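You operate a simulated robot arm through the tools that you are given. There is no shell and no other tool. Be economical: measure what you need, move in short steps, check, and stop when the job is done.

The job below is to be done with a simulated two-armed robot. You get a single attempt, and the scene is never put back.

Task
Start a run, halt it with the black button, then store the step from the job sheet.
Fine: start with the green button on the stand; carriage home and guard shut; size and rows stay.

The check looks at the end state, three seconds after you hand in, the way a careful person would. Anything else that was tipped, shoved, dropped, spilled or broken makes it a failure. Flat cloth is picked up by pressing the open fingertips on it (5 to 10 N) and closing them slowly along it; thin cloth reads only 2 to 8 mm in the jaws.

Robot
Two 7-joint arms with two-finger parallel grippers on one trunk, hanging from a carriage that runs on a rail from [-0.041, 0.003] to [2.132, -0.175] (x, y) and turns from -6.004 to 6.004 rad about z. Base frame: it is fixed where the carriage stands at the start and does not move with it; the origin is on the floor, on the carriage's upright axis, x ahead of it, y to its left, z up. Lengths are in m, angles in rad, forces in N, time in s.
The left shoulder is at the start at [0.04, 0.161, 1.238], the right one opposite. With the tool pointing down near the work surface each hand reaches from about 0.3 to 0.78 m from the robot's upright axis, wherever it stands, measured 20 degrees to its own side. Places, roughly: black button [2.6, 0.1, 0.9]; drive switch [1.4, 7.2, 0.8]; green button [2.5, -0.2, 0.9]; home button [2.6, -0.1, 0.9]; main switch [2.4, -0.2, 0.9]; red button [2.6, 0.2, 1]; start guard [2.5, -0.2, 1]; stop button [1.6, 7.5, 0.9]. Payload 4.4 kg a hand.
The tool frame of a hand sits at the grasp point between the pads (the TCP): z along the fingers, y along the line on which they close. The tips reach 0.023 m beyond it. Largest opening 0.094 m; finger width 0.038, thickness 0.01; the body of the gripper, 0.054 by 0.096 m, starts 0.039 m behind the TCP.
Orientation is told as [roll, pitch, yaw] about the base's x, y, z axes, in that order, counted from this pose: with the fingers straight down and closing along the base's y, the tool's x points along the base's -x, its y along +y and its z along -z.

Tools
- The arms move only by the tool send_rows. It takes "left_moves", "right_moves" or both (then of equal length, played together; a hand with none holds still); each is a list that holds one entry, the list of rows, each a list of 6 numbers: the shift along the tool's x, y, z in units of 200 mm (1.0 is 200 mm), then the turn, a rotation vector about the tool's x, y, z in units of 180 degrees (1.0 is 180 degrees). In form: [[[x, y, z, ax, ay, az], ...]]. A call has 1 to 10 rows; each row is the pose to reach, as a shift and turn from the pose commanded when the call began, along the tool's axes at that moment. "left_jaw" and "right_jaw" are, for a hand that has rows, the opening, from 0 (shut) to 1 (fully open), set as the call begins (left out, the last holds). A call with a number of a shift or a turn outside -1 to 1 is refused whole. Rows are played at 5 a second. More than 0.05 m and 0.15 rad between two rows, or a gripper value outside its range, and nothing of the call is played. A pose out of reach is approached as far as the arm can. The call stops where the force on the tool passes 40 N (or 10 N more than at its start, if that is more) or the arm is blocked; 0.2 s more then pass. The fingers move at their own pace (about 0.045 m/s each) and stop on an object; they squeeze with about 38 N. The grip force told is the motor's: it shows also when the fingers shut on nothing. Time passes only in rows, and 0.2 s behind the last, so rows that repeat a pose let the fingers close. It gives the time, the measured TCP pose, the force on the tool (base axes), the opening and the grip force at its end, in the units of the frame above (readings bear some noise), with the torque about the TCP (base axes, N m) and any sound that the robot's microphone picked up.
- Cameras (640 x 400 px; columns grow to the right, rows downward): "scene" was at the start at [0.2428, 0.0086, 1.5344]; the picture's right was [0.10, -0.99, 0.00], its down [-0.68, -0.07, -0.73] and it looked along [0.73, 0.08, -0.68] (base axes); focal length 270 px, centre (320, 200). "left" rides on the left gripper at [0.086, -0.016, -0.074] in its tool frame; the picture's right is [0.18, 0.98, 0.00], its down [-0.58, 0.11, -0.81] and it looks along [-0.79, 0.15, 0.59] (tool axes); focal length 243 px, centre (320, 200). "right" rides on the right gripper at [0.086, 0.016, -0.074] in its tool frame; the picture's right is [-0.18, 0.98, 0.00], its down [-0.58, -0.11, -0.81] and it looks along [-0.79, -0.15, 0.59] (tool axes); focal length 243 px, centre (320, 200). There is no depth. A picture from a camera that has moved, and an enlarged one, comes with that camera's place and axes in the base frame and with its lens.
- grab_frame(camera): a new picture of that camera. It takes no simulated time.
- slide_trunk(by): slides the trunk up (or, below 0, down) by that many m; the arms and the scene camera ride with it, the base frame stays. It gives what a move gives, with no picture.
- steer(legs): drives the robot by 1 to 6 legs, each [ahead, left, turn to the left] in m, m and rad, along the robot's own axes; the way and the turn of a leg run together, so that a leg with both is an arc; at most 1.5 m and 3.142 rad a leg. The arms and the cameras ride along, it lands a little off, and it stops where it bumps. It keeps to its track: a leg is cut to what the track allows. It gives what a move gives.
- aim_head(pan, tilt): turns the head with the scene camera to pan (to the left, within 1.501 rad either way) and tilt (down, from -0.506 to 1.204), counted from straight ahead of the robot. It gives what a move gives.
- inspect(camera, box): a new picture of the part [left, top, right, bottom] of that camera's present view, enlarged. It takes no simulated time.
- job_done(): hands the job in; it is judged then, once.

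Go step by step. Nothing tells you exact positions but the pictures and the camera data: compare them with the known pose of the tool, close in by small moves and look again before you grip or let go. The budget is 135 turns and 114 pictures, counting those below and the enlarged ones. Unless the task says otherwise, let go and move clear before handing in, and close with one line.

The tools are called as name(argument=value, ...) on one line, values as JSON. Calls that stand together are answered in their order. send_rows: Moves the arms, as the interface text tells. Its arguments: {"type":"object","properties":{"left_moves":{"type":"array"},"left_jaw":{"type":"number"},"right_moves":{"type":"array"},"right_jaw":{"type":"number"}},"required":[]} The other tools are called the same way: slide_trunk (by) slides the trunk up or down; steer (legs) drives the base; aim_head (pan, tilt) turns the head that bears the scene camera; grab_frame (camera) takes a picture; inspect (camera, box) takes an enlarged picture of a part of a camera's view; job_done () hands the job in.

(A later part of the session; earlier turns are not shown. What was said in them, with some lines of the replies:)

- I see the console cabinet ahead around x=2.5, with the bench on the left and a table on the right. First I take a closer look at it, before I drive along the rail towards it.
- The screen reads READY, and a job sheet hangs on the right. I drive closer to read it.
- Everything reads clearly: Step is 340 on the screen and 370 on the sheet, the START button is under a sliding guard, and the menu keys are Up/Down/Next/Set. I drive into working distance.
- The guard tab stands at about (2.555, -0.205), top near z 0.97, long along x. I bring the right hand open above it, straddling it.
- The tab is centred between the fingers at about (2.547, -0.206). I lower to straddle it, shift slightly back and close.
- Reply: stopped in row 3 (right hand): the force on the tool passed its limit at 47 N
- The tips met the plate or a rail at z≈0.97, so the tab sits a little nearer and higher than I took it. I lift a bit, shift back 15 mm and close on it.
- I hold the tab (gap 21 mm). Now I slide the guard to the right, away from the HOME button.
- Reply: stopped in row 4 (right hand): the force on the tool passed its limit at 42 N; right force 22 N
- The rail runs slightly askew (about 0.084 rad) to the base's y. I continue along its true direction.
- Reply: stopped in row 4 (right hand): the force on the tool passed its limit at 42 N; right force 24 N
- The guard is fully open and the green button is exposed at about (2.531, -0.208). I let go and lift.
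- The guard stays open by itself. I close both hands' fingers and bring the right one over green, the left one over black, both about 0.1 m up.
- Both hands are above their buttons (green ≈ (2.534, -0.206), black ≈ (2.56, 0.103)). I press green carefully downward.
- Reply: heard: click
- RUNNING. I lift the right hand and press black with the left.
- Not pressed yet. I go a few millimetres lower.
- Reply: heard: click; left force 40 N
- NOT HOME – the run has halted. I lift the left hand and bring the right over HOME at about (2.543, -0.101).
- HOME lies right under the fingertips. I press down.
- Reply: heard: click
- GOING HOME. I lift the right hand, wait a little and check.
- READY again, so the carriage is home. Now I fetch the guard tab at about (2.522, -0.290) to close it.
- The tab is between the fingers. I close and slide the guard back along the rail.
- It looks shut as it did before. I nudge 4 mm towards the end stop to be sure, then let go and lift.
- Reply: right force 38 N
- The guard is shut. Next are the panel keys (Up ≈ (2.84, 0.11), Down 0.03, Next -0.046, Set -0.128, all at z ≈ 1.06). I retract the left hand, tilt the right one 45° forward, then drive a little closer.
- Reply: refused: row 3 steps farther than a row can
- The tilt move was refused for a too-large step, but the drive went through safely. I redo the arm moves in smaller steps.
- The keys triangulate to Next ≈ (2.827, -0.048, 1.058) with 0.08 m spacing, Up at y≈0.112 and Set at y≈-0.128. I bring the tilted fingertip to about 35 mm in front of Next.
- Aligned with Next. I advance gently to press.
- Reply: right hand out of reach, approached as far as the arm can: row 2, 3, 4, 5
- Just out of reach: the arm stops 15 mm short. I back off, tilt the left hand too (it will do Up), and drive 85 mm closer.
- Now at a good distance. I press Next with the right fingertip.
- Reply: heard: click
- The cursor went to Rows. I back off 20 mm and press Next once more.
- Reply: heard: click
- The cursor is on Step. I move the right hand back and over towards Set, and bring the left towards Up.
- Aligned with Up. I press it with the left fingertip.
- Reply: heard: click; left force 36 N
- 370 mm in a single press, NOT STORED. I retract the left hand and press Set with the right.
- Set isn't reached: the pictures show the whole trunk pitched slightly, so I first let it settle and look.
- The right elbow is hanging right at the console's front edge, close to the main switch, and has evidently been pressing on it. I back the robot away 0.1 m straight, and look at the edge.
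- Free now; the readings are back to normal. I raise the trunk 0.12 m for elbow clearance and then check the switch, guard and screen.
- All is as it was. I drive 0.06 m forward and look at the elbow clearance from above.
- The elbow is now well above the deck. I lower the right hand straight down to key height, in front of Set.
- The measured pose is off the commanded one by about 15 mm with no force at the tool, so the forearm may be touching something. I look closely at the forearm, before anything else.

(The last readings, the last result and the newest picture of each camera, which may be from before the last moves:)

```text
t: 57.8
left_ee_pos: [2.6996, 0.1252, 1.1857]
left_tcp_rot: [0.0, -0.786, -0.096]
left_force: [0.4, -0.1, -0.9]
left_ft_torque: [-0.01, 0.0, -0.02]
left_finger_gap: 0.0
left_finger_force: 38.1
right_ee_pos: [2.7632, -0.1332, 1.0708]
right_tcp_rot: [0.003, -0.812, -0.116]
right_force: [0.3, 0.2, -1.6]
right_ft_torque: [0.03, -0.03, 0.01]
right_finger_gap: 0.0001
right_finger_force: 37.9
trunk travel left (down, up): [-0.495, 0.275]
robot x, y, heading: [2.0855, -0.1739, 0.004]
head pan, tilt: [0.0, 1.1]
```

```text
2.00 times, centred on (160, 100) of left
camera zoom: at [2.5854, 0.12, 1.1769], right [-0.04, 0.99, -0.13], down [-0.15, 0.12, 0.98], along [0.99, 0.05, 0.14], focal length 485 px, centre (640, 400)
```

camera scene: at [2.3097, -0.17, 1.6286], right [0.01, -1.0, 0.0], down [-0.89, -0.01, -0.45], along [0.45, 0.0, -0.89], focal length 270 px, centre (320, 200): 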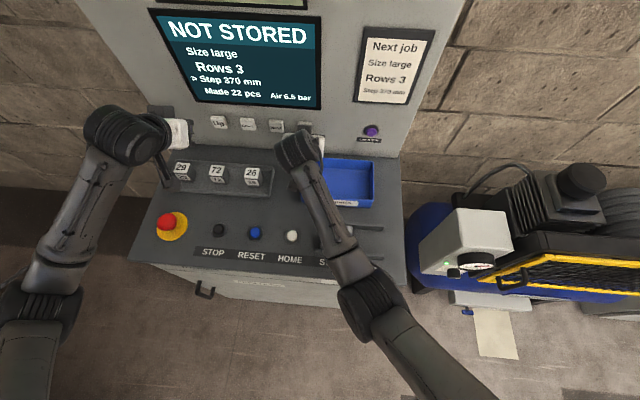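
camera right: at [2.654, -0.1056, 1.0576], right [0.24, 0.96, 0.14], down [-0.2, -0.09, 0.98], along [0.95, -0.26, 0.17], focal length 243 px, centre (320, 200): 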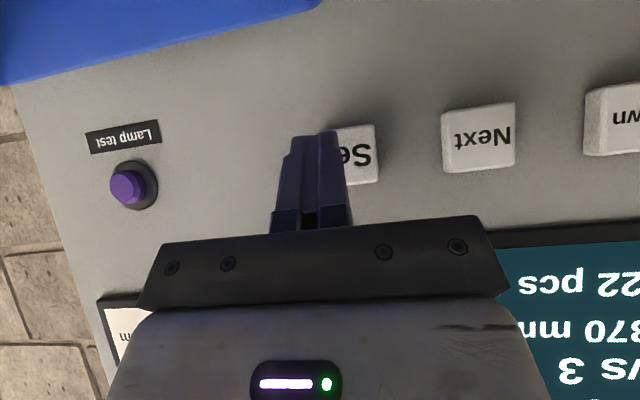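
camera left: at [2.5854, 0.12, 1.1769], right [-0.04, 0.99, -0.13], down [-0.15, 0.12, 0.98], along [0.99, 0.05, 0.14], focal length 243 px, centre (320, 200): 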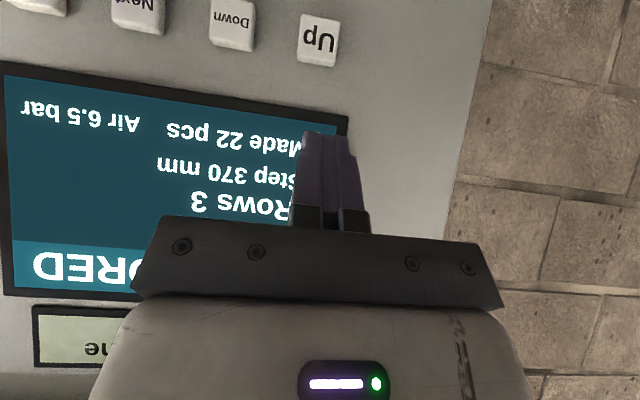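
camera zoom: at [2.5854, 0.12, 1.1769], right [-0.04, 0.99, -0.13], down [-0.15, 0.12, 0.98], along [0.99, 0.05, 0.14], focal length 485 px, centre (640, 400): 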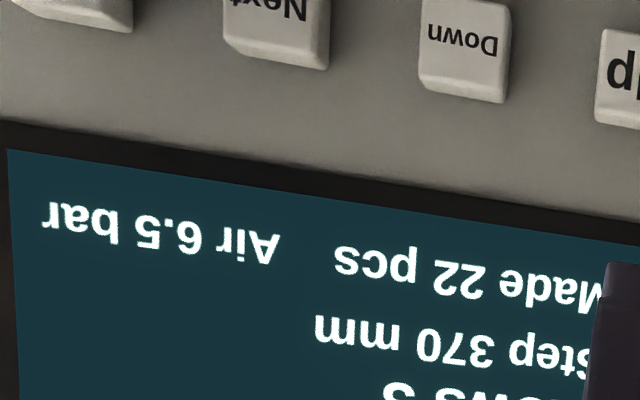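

The forearm likely rests on the console's edge or guard. I raise the hand first, then the trunk by another 0.17 m so that the forearm comes in steeper.

send_rows(right_moves=[[[-0.08, 0, -0.08, 0, 0, 0], [-0.16, 0, -0.165, 0, 0, 0], [-0.24, 0, -0.25, 0, 0, 0]]])

slide_trunk(by=0.17)

grab_frame(camera="scene")

```text
t: 58.6
left_ee_pos: [2.6995, 0.1255, 1.1858]
left_tcp_rot: [0.001, -0.787, -0.095]
left_force: [0.2, 0.1, -0.6]
left_ft_torque: [0.02, 0.01, 0.0]
left_finger_gap: 0.0
left_finger_force: 38.1
right_ee_pos: [2.7603, -0.1404, 1.1239]
right_tcp_rot: [-0.025, -0.798, -0.099]
right_force: [0.3, 0.0, -0.4]
right_ft_torque: [0.0, -0.02, -0.01]
right_finger_gap: 0.0
right_finger_force: 37.9
trunk travel left (down, up): [-0.495, 0.275]
robot x, y, heading: [2.0853, -0.1736, 0.004]
head pan, tilt: [0.0, 1.1]
```

```text
t: 60.5
left_ee_pos: [2.6993, 0.1247, 1.3547]
left_tcp_rot: [-0.001, -0.786, -0.098]
left_force: [-1.0, 0.0, -0.2]
left_ft_torque: [0.01, 0.02, -0.05]
left_finger_gap: 0.0
left_finger_force: 38.7
right_ee_pos: [2.7612, -0.1413, 1.2964]
right_tcp_rot: [-0.014, -0.799, -0.106]
right_force: [-0.1, 0.2, 0.0]
right_ft_torque: [-0.01, 0.01, 0.01]
right_finger_gap: 0.0
right_finger_force: 37.9
trunk travel left (down, up): [-0.665, 0.105]
robot x, y, heading: [2.0885, -0.1719, 0.006]
head pan, tilt: [0.0, 1.1]
```

```text
46 pictures are left
camera scene: at [2.3097, -0.17, 1.7986], right [0.01, -1.0, 0.0], down [-0.89, -0.01, -0.45], along [0.45, 0.0, -0.89], focal length 270 px, centre (320, 200)
```

scene: 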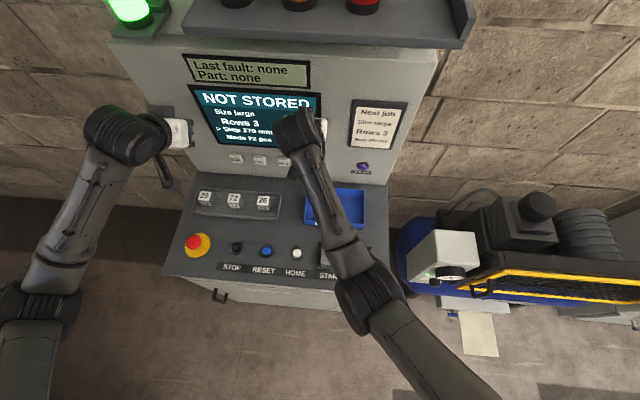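

Now I lower the right hand towards Set again, two thirds of the way, and pull the left hand back.

send_rows(right_moves=[[[0.14, 0.016, 0.13, 0, 0, 0], [0.28, 0.032, 0.26, 0, 0, 0], [0.42, 0.048, 0.39, 0, 0, 0], [0.57, 0.065, 0.525, 0, 0, 0], [0.57, 0.065, 0.525, 0, 0, 0]]], left_moves=[[[0.1, 0, -0.1, 0, 0, 0], [0.2, 0, -0.2, 0, 0, 0], [0.3, 0, -0.3, 0, 0, 0], [0.35, 0, -0.35, 0, 0, 0], [0.35, 0, -0.35, 0, 0, 0]]])

grab_frame(camera="scene")

```text
t: 62.0
left_ee_pos: [2.5994, 0.134, 1.3538]
left_tcp_rot: [-0.001, -0.786, -0.096]
left_force: [0.0, -0.1, -1.4]
left_ft_torque: [0.0, 0.02, -0.01]
left_finger_gap: 0.0
left_finger_force: 37.8
right_ee_pos: [2.7737, -0.1482, 1.1528]
right_tcp_rot: [-0.042, -0.829, -0.112]
right_force: [0.8, 0.5, 0.3]
right_ft_torque: [0.01, 0.01, 0.05]
right_finger_gap: 0.0
right_finger_force: 37.8
trunk travel left (down, up): [-0.665, 0.105]
robot x, y, heading: [2.0814, -0.1696, 0.006]
head pan, tilt: [0.0, 1.1]
stopped in row 5 (right hand): the arm was blocked; the commanded pose is now the measured one
```

```text
45 pictures are left
camera scene: at [2.3099, -0.1702, 1.7987], right [0.01, -1.0, 0.0], down [-0.89, -0.01, -0.45], along [0.45, 0.0, -0.89], focal length 270 px, centre (320, 200)
```

scene: 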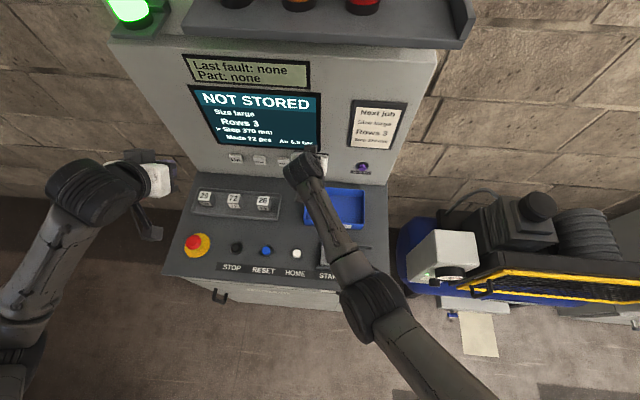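

The arm was stopped by its own joint limit, being folded too far – so being farther away is better: at robot x≈2.04 Set is within reach with a straighter arm. I drive back, raise the hand relative to the trunk, then lower the trunk.

steer(legs=[[-0.05, 0.004, 0]])

send_rows(right_moves=[[[-0.13, 0.02, -0.143, 0, 0.004, 0], [-0.26, 0.04, -0.286, 0, 0.008, 0], [-0.39, 0.06, -0.43, 0, 0.014, 0], [-0.51, 0.08, -0.57, 0, 0.014, 0], [-0.63, 0.1, -0.715, 0, 0.014, 0]]])

slide_trunk(by=-0.24)

grab_frame(camera="scene")

grab_frame(camera="right")

```text
t: 62.9
left_ee_pos: [2.549, 0.1413, 1.3539]
left_tcp_rot: [-0.001, -0.785, -0.095]
left_force: [-0.5, -0.5, -0.1]
left_ft_torque: [0.01, 0.03, 0.02]
left_finger_gap: 0.0001
left_finger_force: 38.0
right_ee_pos: [2.7231, -0.1415, 1.1504]
right_tcp_rot: [-0.04, -0.826, -0.109]
right_force: [0.0, 0.4, -0.3]
right_ft_torque: [0.0, -0.03, 0.01]
right_finger_gap: 0.0
right_finger_force: 38.4
trunk travel left (down, up): [-0.665, 0.105]
robot x, y, heading: [2.0381, -0.1699, 0.004]
head pan, tilt: [0.0, 1.1]
```

```text
t: 64.1
left_ee_pos: [2.5489, 0.1405, 1.3549]
left_tcp_rot: [-0.001, -0.785, -0.095]
left_force: [0.0, -1.0, 1.1]
left_ft_torque: [0.02, 0.01, 0.01]
left_finger_gap: 0.0
left_finger_force: 37.7
right_ee_pos: [2.7087, -0.1165, 1.3379]
right_tcp_rot: [-0.039, -0.783, -0.117]
right_force: [-0.1, 0.0, 0.4]
right_ft_torque: [-0.06, -0.01, 0.04]
right_finger_gap: 0.0001
right_finger_force: 38.1
trunk travel left (down, up): [-0.665, 0.105]
robot x, y, heading: [2.0347, -0.1639, 0.009]
head pan, tilt: [0.0, 1.1]
```

```text
t: 66.6
left_ee_pos: [2.5477, 0.1409, 1.1147]
left_tcp_rot: [0.0, -0.787, -0.093]
left_force: [0.1, -0.1, 0.6]
left_ft_torque: [0.01, 0.01, 0.0]
left_finger_gap: 0.0001
left_finger_force: 38.0
right_ee_pos: [2.7099, -0.1159, 1.0965]
right_tcp_rot: [-0.044, -0.785, -0.113]
right_force: [0.1, -1.2, 0.4]
right_ft_torque: [0.0, -0.01, 0.01]
right_finger_gap: 0.0
right_finger_force: 38.0
trunk travel left (down, up): [-0.425, 0.345]
robot x, y, heading: [2.0337, -0.1673, 0.006]
head pan, tilt: [0.0, 1.1]
```

```text
44 pictures are left
camera scene: at [2.2593, -0.1653, 1.5587], right [0.01, -1.0, 0.0], down [-0.89, -0.01, -0.45], along [0.45, 0.0, -0.89], focal length 270 px, centre (320, 200)
```

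scene: 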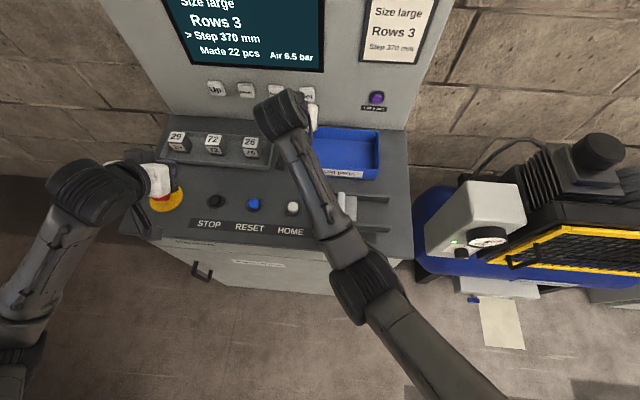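

```text
43 pictures are left
camera right: at [2.5991, -0.0849, 1.0876], right [0.27, 0.96, 0.1], down [-0.17, -0.06, 0.98], along [0.95, -0.28, 0.15], focal length 243 px, centre (320, 200)
```

right: 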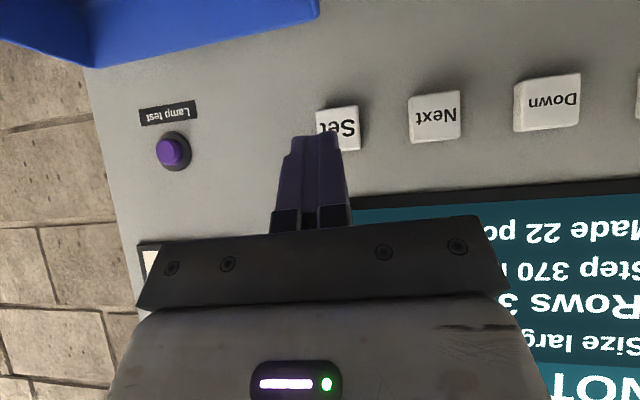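

There's clearance now. I advance to just before Set and check the pose against the command.

send_rows(right_moves=[[[-0.02, 0.003, 0.1, 0, 0, 0], [-0.045, 0.008, 0.21, 0, 0, 0], [-0.069, 0.012, 0.32, 0, 0, 0], [-0.069, 0.012, 0.32, 0, 0, 0]]])

grab_frame(camera="right")

grab_frame(camera="scene")

```text
t: 67.6
left_ee_pos: [2.5486, 0.1411, 1.1132]
left_tcp_rot: [0.001, -0.785, -0.095]
left_force: [0.2, -0.2, -0.7]
left_ft_torque: [0.02, -0.03, -0.01]
left_finger_gap: 0.0
left_finger_force: 38.0
right_ee_pos: [2.7606, -0.1159, 1.0607]
right_tcp_rot: [-0.036, -0.784, -0.112]
right_force: [-0.2, -0.7, 1.0]
right_ft_torque: [-0.04, 0.0, 0.01]
right_finger_gap: 0.0001
right_finger_force: 38.2
trunk travel left (down, up): [-0.425, 0.345]
robot x, y, heading: [2.0355, -0.1671, 0.009]
head pan, tilt: [0.0, 1.1]
```

```text
42 pictures are left
camera right: at [2.6517, -0.0863, 1.051], right [0.27, 0.96, 0.1], down [-0.17, -0.06, 0.98], along [0.95, -0.28, 0.14], focal length 243 px, centre (320, 200)
```

right: 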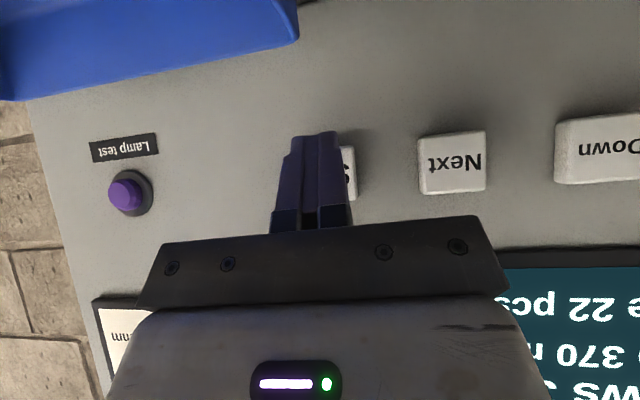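

```text
41 pictures are left
camera scene: at [2.259, -0.1653, 1.5586], right [0.01, -1.0, 0.0], down [-0.89, -0.01, -0.45], along [0.45, 0.0, -0.89], focal length 270 px, centre (320, 200)
```

scene: 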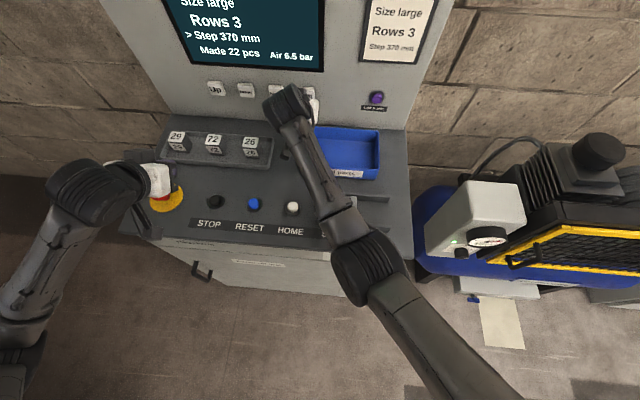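

The pose matches now. I press Set.

send_rows(right_moves=[[[-0.071, 0, 0.071, 0, 0, 0], [-0.095, 0, 0.095, 0, 0, 0], [-0.11, 0, 0.11, 0, 0, 0], [-0.12, 0, 0.12, 0, 0, 0], [-0.127, 0, 0.127, 0, 0, 0]]])

grab_frame(camera="scene")

```text
t: 68.8
left_ee_pos: [2.5448, 0.141, 1.1126]
left_tcp_rot: [0.0, -0.781, -0.095]
left_force: [0.4, 0.6, 0.0]
left_ft_torque: [0.01, -0.02, 0.01]
left_finger_gap: 0.0
left_finger_force: 38.1
right_ee_pos: [2.7924, -0.1209, 1.0604]
right_tcp_rot: [-0.036, -0.781, -0.111]
right_force: [-35.7, 4.3, 15.6]
right_ft_torque: [-0.16, -0.33, 0.01]
right_finger_gap: 0.0
right_finger_force: 38.0
trunk travel left (down, up): [-0.425, 0.345]
robot x, y, heading: [2.0357, -0.167, 0.009]
head pan, tilt: [0.0, 1.1]
heard: click
```

```text
40 pictures are left
camera scene: at [2.2565, -0.1649, 1.5581], right [0.01, -1.0, 0.0], down [-0.89, -0.01, -0.45], along [0.45, 0.0, -0.89], focal length 270 px, centre (320, 200)
```

scene: 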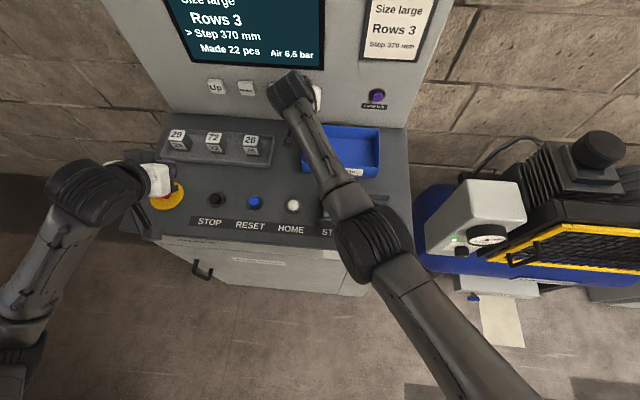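

A click. I back off and up, then read the screen.

send_rows(right_moves=[[[0.07, 0, -0.08, 0, 0, 0], [0.11, 0, -0.2, 0, 0, 0], [0.1, 0, -0.33, 0, 0, 0], [0.1, 0, -0.46, 0, 0, 0]]])

aim_head(pan=0, tilt=0.75)

grab_frame(camera="scene")

```text
t: 69.8
left_ee_pos: [2.5481, 0.1404, 1.1142]
left_tcp_rot: [-0.002, -0.784, -0.095]
left_force: [0.0, 0.1, -1.0]
left_ft_torque: [0.0, 0.01, -0.03]
left_finger_gap: 0.0002
left_finger_force: 37.9
right_ee_pos: [2.7181, -0.1109, 1.1157]
right_tcp_rot: [-0.039, -0.781, -0.112]
right_force: [0.2, -0.1, 0.1]
right_ft_torque: [0.0, 0.03, 0.01]
right_finger_gap: 0.0
right_finger_force: 37.2
trunk travel left (down, up): [-0.425, 0.345]
robot x, y, heading: [2.0344, -0.1681, 0.012]
head pan, tilt: [0.0, 1.1]
```

```text
t: 70.6
left_ee_pos: [2.5485, 0.1408, 1.116]
left_tcp_rot: [0.0, -0.786, -0.094]
left_force: [-0.9, -0.4, -0.6]
left_ft_torque: [0.01, 0.0, 0.01]
left_finger_gap: 0.0
left_finger_force: 37.5
right_ee_pos: [2.7198, -0.1109, 1.1159]
right_tcp_rot: [-0.039, -0.782, -0.111]
right_force: [0.2, 0.0, 0.9]
right_ft_torque: [0.01, 0.02, 0.0]
right_finger_gap: 0.0002
right_finger_force: 38.4
trunk travel left (down, up): [-0.425, 0.345]
robot x, y, heading: [2.0376, -0.1651, 0.012]
head pan, tilt: [0.0, 0.75]
```

```text
39 pictures are left
camera scene: at [2.2789, -0.1651, 1.5843], right [0.01, -1.0, 0.0], down [-0.68, -0.01, -0.73], along [0.73, 0.01, -0.68], focal length 270 px, centre (320, 200)
```

scene: 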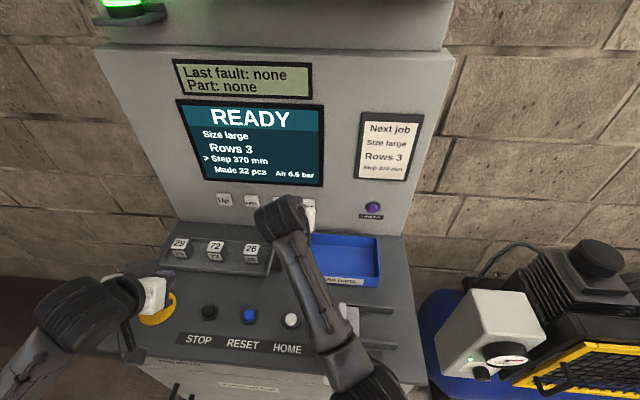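

READY with Step 370 mm stored. I raise the trunk, drive clear, and check the whole console.

slide_trunk(by=0.08)

steer(legs=[[-0.6, 0.05, 0]])

aim_head(pan=0, tilt=0.45)

grab_frame(camera="scene")

```text
t: 71.8
left_ee_pos: [2.5477, 0.1391, 1.1948]
left_tcp_rot: [-0.001, -0.784, -0.094]
left_force: [-0.5, -0.3, -0.7]
left_ft_torque: [0.02, 0.04, -0.02]
left_finger_gap: 0.0002
left_finger_force: 37.6
right_ee_pos: [2.7188, -0.1108, 1.1944]
right_tcp_rot: [-0.039, -0.782, -0.111]
right_force: [-0.3, 0.1, -0.6]
right_ft_torque: [-0.04, 0.01, 0.0]
right_finger_gap: 0.0
right_finger_force: 37.8
trunk travel left (down, up): [-0.505, 0.265]
robot x, y, heading: [2.0358, -0.1649, 0.01]
head pan, tilt: [0.0, 0.75]
```

```text
t: 75.2
left_ee_pos: [1.9558, 0.1905, 1.1943]
left_tcp_rot: [0.001, -0.785, -0.092]
left_force: [0.3, -0.1, 0.6]
left_ft_torque: [-0.04, -0.03, 0.03]
left_finger_gap: 0.0
left_finger_force: 37.7
right_ee_pos: [2.1246, -0.0624, 1.1944]
right_tcp_rot: [-0.037, -0.781, -0.11]
right_force: [-0.3, 0.2, 0.5]
right_ft_torque: [0.04, 0.0, -0.02]
right_finger_gap: 0.0
right_finger_force: 38.0
trunk travel left (down, up): [-0.505, 0.265]
robot x, y, heading: [1.4442, -0.1176, 0.012]
head pan, tilt: [0.0, 0.75]
```

```text
t: 76.0
left_ee_pos: [1.956, 0.1901, 1.1947]
left_tcp_rot: [0.001, -0.785, -0.091]
left_force: [0.3, -0.2, 0.4]
left_ft_torque: [-0.02, 0.03, -0.01]
left_finger_gap: 0.0
left_finger_force: 37.7
right_ee_pos: [2.1265, -0.0622, 1.1956]
right_tcp_rot: [-0.038, -0.783, -0.111]
right_force: [0.0, -0.5, -0.1]
right_ft_torque: [-0.02, 0.02, -0.01]
right_finger_gap: 0.0001
right_finger_force: 38.1
trunk travel left (down, up): [-0.505, 0.265]
robot x, y, heading: [1.4422, -0.1161, 0.01]
head pan, tilt: [0.0, 0.45]
```

```text
38 pictures are left
camera scene: at [1.6958, -0.116, 1.6907], right [0.01, -1.0, 0.0], down [-0.44, 0.0, -0.9], along [0.9, 0.01, -0.44], focal length 270 px, centre (320, 200)
```

scene: 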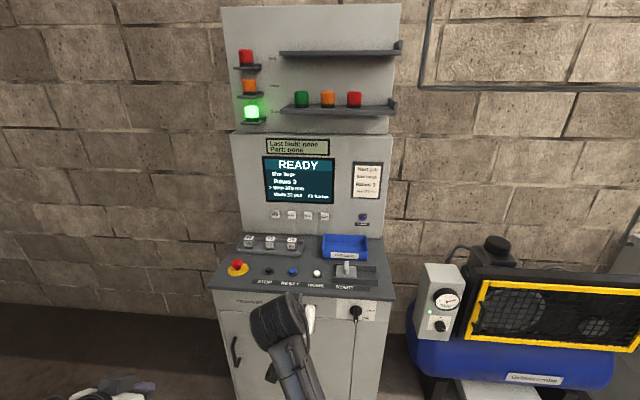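

inspect(camera="scene", box=[220, 225, 400, 330])

inspect(camera="scene", box=[240, 130, 390, 230])

```text
3.56 times, centred on (310, 278) of scene
camera zoom: at [1.6958, -0.116, 1.6907], right [0.01, -1.0, 0.0], down [-0.44, 0.0, -0.9], along [0.9, 0.01, -0.44], focal length 958 px, centre (356, -76)
```

zoom: 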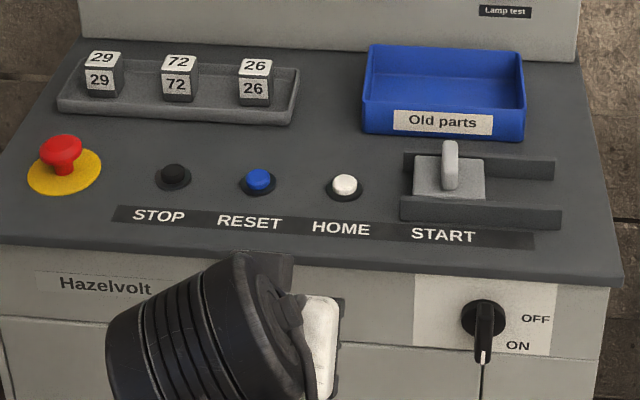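

```text
4.00 times, centred on (315, 180) of scene
camera zoom: at [1.6958, -0.116, 1.6907], right [0.01, -1.0, 0.0], down [-0.44, 0.0, -0.9], along [0.9, 0.01, -0.44], focal length 1078 px, centre (340, 280)
```

zoom: 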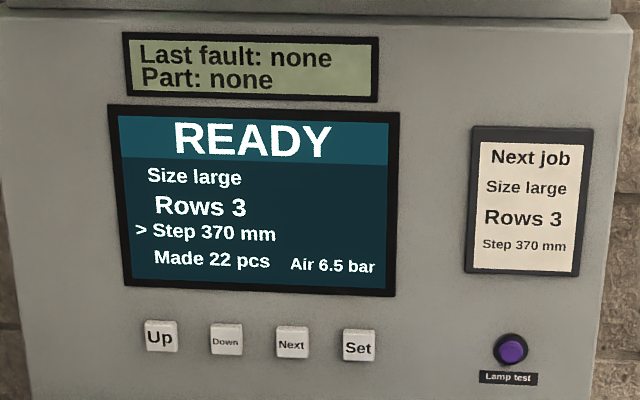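

Screen and switch are right, but the guard plate seems about 7 mm off its fully shut stop compared with the start. I go back to push it fully home: first the right hand points down again, then I drive in.

send_rows(right_moves=[[[0, -0.1, 0, 0, 0.042, 0], [0, -0.2, 0, 0, 0.084, 0], [0, -0.3, 0, 0, 0.126, 0], [0, -0.4, 0, 0, 0.168, 0], [0, -0.5, 0, 0, 0.21, 0], [0, -0.6, 0, 0, 0.249, 0]]])

steer(legs=[[0.45, -0.04, 0]])

aim_head(pan=0, tilt=0.75)

grab_frame(camera="right")

grab_frame(camera="scene")

```text
t: 77.3
left_ee_pos: [1.9563, 0.1896, 1.1942]
left_tcp_rot: [0.0, -0.785, -0.093]
left_force: [0.0, 0.3, -0.1]
left_ft_torque: [-0.02, -0.02, 0.0]
left_finger_gap: 0.0001
left_finger_force: 38.2
right_ee_pos: [2.117, -0.1819, 1.1967]
right_tcp_rot: [-0.027, 0.001, -0.136]
right_force: [-0.4, 0.4, -0.1]
right_ft_torque: [0.03, 0.02, 0.01]
right_finger_gap: 0.0002
right_finger_force: 37.8
right hand out of reach, approached as far as the arm can: row 6
trunk travel left (down, up): [-0.505, 0.265]
robot x, y, heading: [1.4463, -0.1203, 0.007]
head pan, tilt: [0.0, 0.45]
```

```text
t: 80.0
left_ee_pos: [2.3989, 0.1539, 1.1934]
left_tcp_rot: [0.002, -0.787, -0.093]
left_force: [-0.7, 0.0, 0.0]
left_ft_torque: [-0.01, 0.0, -0.03]
left_finger_gap: 0.0
left_finger_force: 38.0
right_ee_pos: [2.5583, -0.217, 1.1964]
right_tcp_rot: [-0.025, -0.002, -0.137]
right_force: [-0.3, 0.7, 0.1]
right_ft_torque: [-0.01, 0.02, 0.02]
right_finger_gap: 0.0
right_finger_force: 38.2
trunk travel left (down, up): [-0.505, 0.265]
robot x, y, heading: [1.8874, -0.1538, 0.009]
head pan, tilt: [0.0, 0.45]
```

```text
t: 80.8
left_ee_pos: [2.3984, 0.1536, 1.1952]
left_tcp_rot: [0.0, -0.786, -0.091]
left_force: [0.2, -0.3, -0.1]
left_ft_torque: [-0.03, -0.01, 0.0]
left_finger_gap: 0.0
left_finger_force: 38.5
right_ee_pos: [2.559, -0.2164, 1.1957]
right_tcp_rot: [-0.025, -0.001, -0.136]
right_force: [1.2, -0.6, 0.4]
right_ft_torque: [0.0, -0.03, 0.03]
right_finger_gap: 0.0
right_finger_force: 38.1
trunk travel left (down, up): [-0.505, 0.265]
robot x, y, heading: [1.8854, -0.1544, 0.011]
head pan, tilt: [0.0, 0.75]
```

```text
35 pictures are left
camera right: at [2.4766, -0.1878, 1.269], right [0.32, 0.95, -0.03], down [0.56, -0.17, 0.81], along [0.76, -0.27, -0.59], focal length 243 px, centre (320, 200)
```

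right: 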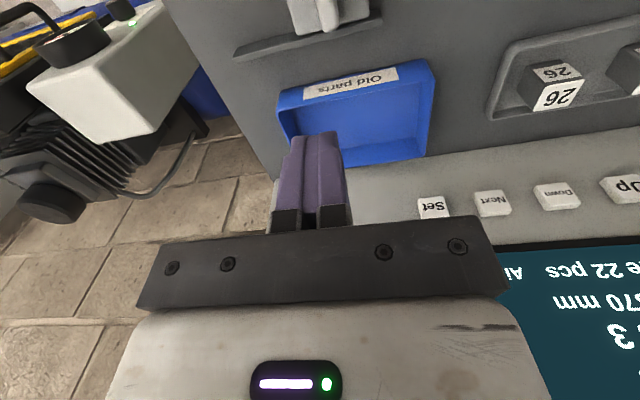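

```text
34 pictures are left
camera scene: at [2.1295, -0.1523, 1.6645], right [0.01, -1.0, 0.0], down [-0.68, -0.01, -0.73], along [0.73, 0.01, -0.68], focal length 270 px, centre (320, 200)
```

scene: 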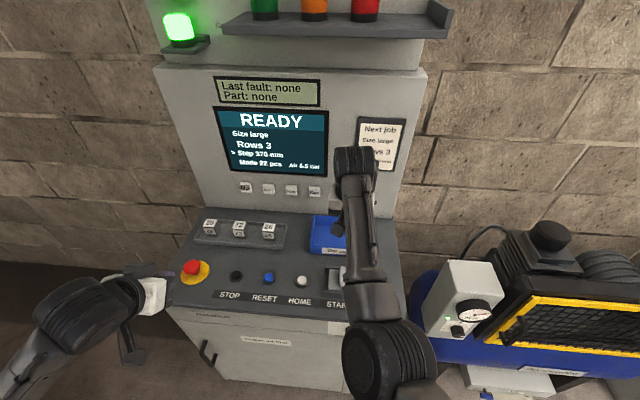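

send_rows(right_moves=[[[0.06, -0.12, 0.1, 0, 0, -0.008], [0.1227, -0.2465, 0.22, 0, 0, -0.0166], [0.1227, -0.2465, 0.4, 0, 0, -0.0166], [0.1227, -0.2465, 0.57, 0, 0, -0.0166], [0.1227, -0.2465, 0.73, 0, 0, -0.0166], [0.1227, -0.2465, 0.73, 0, 0, -0.0166]]])

grab_frame(camera="right")

```text
t: 82.2
left_ee_pos: [2.3993, 0.1537, 1.1956]
left_tcp_rot: [0.001, -0.786, -0.091]
left_force: [-0.1, -0.1, -0.4]
left_ft_torque: [0.01, -0.01, 0.03]
left_finger_gap: 0.0
left_finger_force: 38.3
right_ee_pos: [2.5278, -0.2647, 1.0507]
right_tcp_rot: [-0.027, -0.001, -0.086]
right_force: [0.3, 1.0, 0.2]
right_ft_torque: [0.0, 0.0, 0.04]
right_finger_gap: 0.0
right_finger_force: 38.6
right hand out of reach, approached as far as the arm can: row 1, 2
trunk travel left (down, up): [-0.505, 0.265]
robot x, y, heading: [1.8866, -0.1558, 0.005]
head pan, tilt: [0.0, 0.75]
```

```text
33 pictures are left
camera right: at [2.4447, -0.2403, 1.1235], right [0.27, 0.96, -0.03], down [0.57, -0.14, 0.81], along [0.78, -0.23, -0.59], focal length 243 px, centre (320, 200)
```

right: 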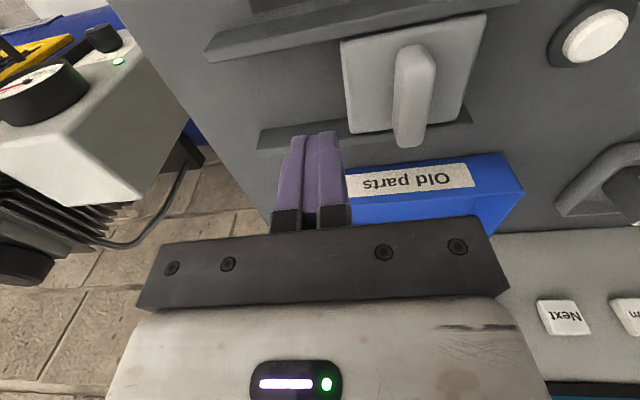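

The plate is indeed a little short of the rail's end. I lower beside the tab and push it towards its stop with the closed fingers.

send_rows(right_moves=[[[0, 0, 0.13, 0, 0, 0], [0, 0, 0.255, 0, 0, 0], [0, 0.1, 0.255, 0, 0, 0], [0, 0.15, 0.255, 0, 0, 0], [0, 0.18, 0.255, 0, 0, 0], [0, 0.2, 0.255, 0, 0, 0], [0, 0.22, 0.255, 0, 0, 0], [0, 0.235, 0.255, 0, 0, 0]]])

grab_frame(camera="right")

```text
t: 84.0
left_ee_pos: [2.3981, 0.152, 1.1934]
left_tcp_rot: [-0.003, -0.783, -0.09]
left_force: [0.0, -0.3, 0.2]
left_ft_torque: [0.0, 0.0, 0.02]
left_finger_gap: 0.0
left_finger_force: 37.6
right_ee_pos: [2.5312, -0.2233, 0.9986]
right_tcp_rot: [-0.03, 0.001, -0.087]
right_force: [-6.7, -15.2, 7.4]
right_ft_torque: [0.1, 0.09, 0.31]
right_finger_gap: 0.0
right_finger_force: 37.4
trunk travel left (down, up): [-0.505, 0.265]
robot x, y, heading: [1.8869, -0.1552, 0.009]
head pan, tilt: [0.0, 0.75]
```

```text
32 pictures are left
camera right: at [2.4476, -0.1993, 1.0714], right [0.27, 0.96, -0.03], down [0.57, -0.13, 0.81], along [0.78, -0.24, -0.59], focal length 243 px, centre (320, 200)
```

right: 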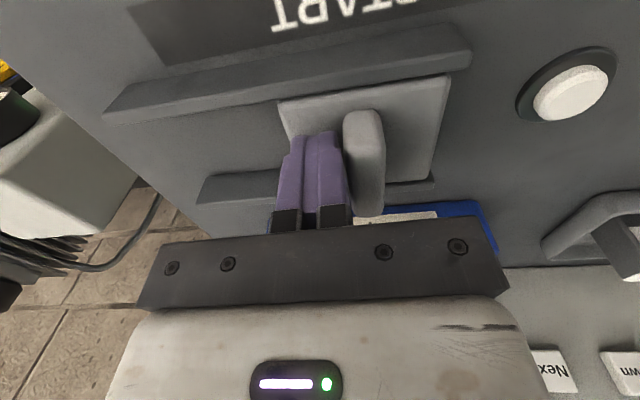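

In contact with 15 N. I push on a few more millimetres until it stops.

send_rows(right_moves=[[[0, 0.015, 0, 0, 0, 0], [0, 0.03, 0, 0, 0, 0], [0, 0.045, 0, 0, 0, 0], [0, 0.06, 0, 0, 0, 0]]])

grab_frame(camera="right")

```text
t: 84.7
left_ee_pos: [2.3988, 0.1495, 1.1931]
left_tcp_rot: [-0.003, -0.784, -0.091]
left_force: [0.0, 0.2, 0.2]
left_ft_torque: [0.03, 0.0, -0.04]
left_finger_gap: 0.0
left_finger_force: 38.6
right_ee_pos: [2.532, -0.2251, 0.9979]
right_tcp_rot: [-0.042, 0.0, -0.094]
right_force: [-6.3, -17.7, 4.6]
right_ft_torque: [0.1, 0.11, 0.42]
right_finger_gap: 0.0001
right_finger_force: 38.0
trunk travel left (down, up): [-0.505, 0.265]
robot x, y, heading: [1.8883, -0.157, 0.008]
head pan, tilt: [0.0, 0.75]
stopped in row 3 (right hand): the force on the tool passed its limit at 42 N (the readings are from after the stop); the commanded pose is now the measured one
```

```text
31 pictures are left
camera right: at [2.4484, -0.1981, 1.0707], right [0.28, 0.96, -0.04], down [0.57, -0.13, 0.81], along [0.77, -0.25, -0.58], focal length 243 px, centre (320, 200)
```

right: 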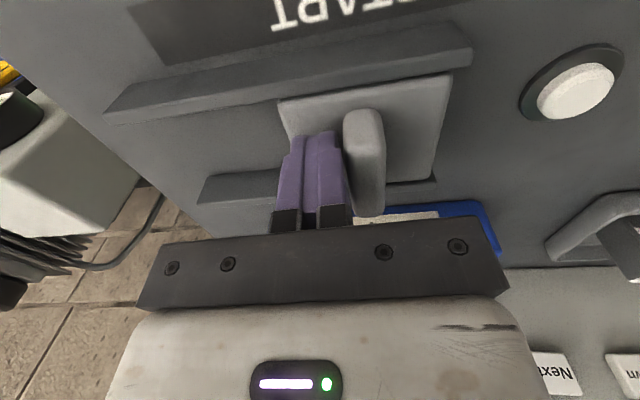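

It's hard against its stop, so the guard is fully shut. I back off sideways, lift and drive clear.

send_rows(right_moves=[[[0, -0.07, 0, 0, 0, 0], [0, -0.14, 0, 0, 0, 0], [0, -0.14, -0.2, 0, 0, 0], [0, -0.14, -0.4, 0, 0, 0], [0, -0.14, -0.6, 0, 0, 0]]])

steer(legs=[[-0.5, 0.041, 0]])

aim_head(pan=0, tilt=0.45)

grab_frame(camera="scene")

inspect(camera="scene", box=[220, 130, 410, 330])

```text
t: 85.9
left_ee_pos: [2.4, 0.1535, 1.195]
left_tcp_rot: [0.0, -0.785, -0.093]
left_force: [-0.4, -0.1, 0.4]
left_ft_torque: [-0.01, -0.03, -0.05]
left_finger_gap: 0.0
left_finger_force: 38.1
right_ee_pos: [2.5297, -0.2414, 1.118]
right_tcp_rot: [-0.031, -0.004, -0.09]
right_force: [-0.7, 0.7, -0.1]
right_ft_torque: [0.01, -0.04, 0.0]
right_finger_gap: 0.0002
right_finger_force: 37.9
trunk travel left (down, up): [-0.505, 0.265]
robot x, y, heading: [1.8842, -0.1572, 0.011]
head pan, tilt: [0.0, 0.75]
```

```text
t: 88.9
left_ee_pos: [1.9049, 0.1956, 1.1945]
left_tcp_rot: [0.0, -0.783, -0.092]
left_force: [-0.6, 0.7, -0.1]
left_ft_torque: [-0.03, -0.02, 0.0]
left_finger_gap: 0.0
left_finger_force: 37.6
right_ee_pos: [2.0361, -0.1998, 1.1177]
right_tcp_rot: [-0.032, -0.002, -0.09]
right_force: [-0.3, -0.2, 1.2]
right_ft_torque: [-0.01, -0.01, -0.01]
right_finger_gap: 0.0001
right_finger_force: 38.4
trunk travel left (down, up): [-0.505, 0.265]
robot x, y, heading: [1.3946, -0.1143, 0.013]
head pan, tilt: [0.0, 0.75]
```

```text
t: 89.7
left_ee_pos: [1.9056, 0.1954, 1.1943]
left_tcp_rot: [0.001, -0.787, -0.09]
left_force: [0.0, 0.1, -0.6]
left_ft_torque: [0.02, -0.04, -0.01]
left_finger_gap: 0.0
left_finger_force: 37.6
right_ee_pos: [2.0366, -0.2002, 1.1178]
right_tcp_rot: [-0.033, -0.002, -0.087]
right_force: [0.2, 0.1, 1.0]
right_ft_torque: [0.01, 0.0, 0.0]
right_finger_gap: 0.0002
right_finger_force: 37.9
trunk travel left (down, up): [-0.505, 0.265]
robot x, y, heading: [1.3927, -0.1131, 0.013]
head pan, tilt: [0.0, 0.45]
```

```text
30 pictures are left
camera scene: at [1.6454, -0.1115, 1.6907], right [0.01, -1.0, 0.0], down [-0.44, -0.01, -0.9], along [0.9, 0.01, -0.44], focal length 270 px, centre (320, 200)
```

scene: 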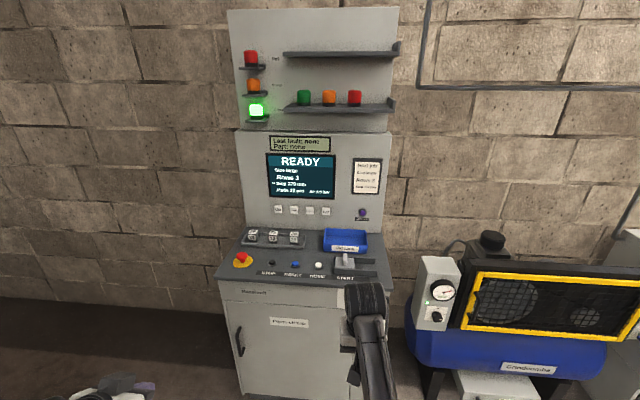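

```text
2.00 times, centred on (315, 230) of scene
camera zoom: at [1.6454, -0.1115, 1.6907], right [0.01, -1.0, 0.0], down [-0.44, -0.01, -0.9], along [0.9, 0.01, -0.44], focal length 539 px, centre (330, 140)
```

zoom: 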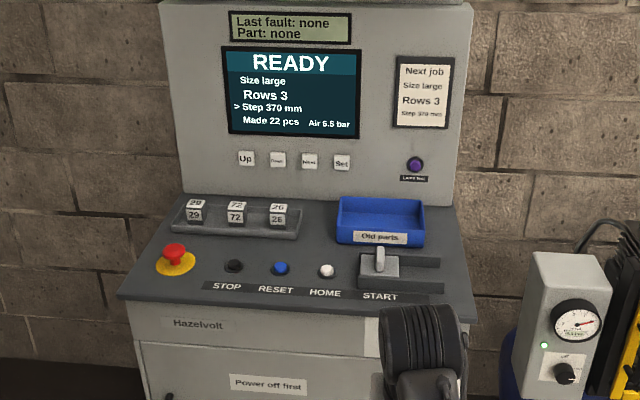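

The guard plate now lines up with the rail end as at the start. The screen shows READY, Size large, Rows 3, Step 370 mm, and both hands are clear, so I hand in.

job_done()

```text
The job is handed in.
```

I started the run with the green button, halted it with the black one, sent the carriage home and stored step 370 mm from the job sheet. The screen read READY with size large and rows 3 unchanged, the guard is shut, and both arms are clear. On the way, the right arm pressed against the console's front edge for a few seconds; I saw nothing moved or damaged there. The guard first closed about 7 mm short, so I went back and pushed it to its stop.
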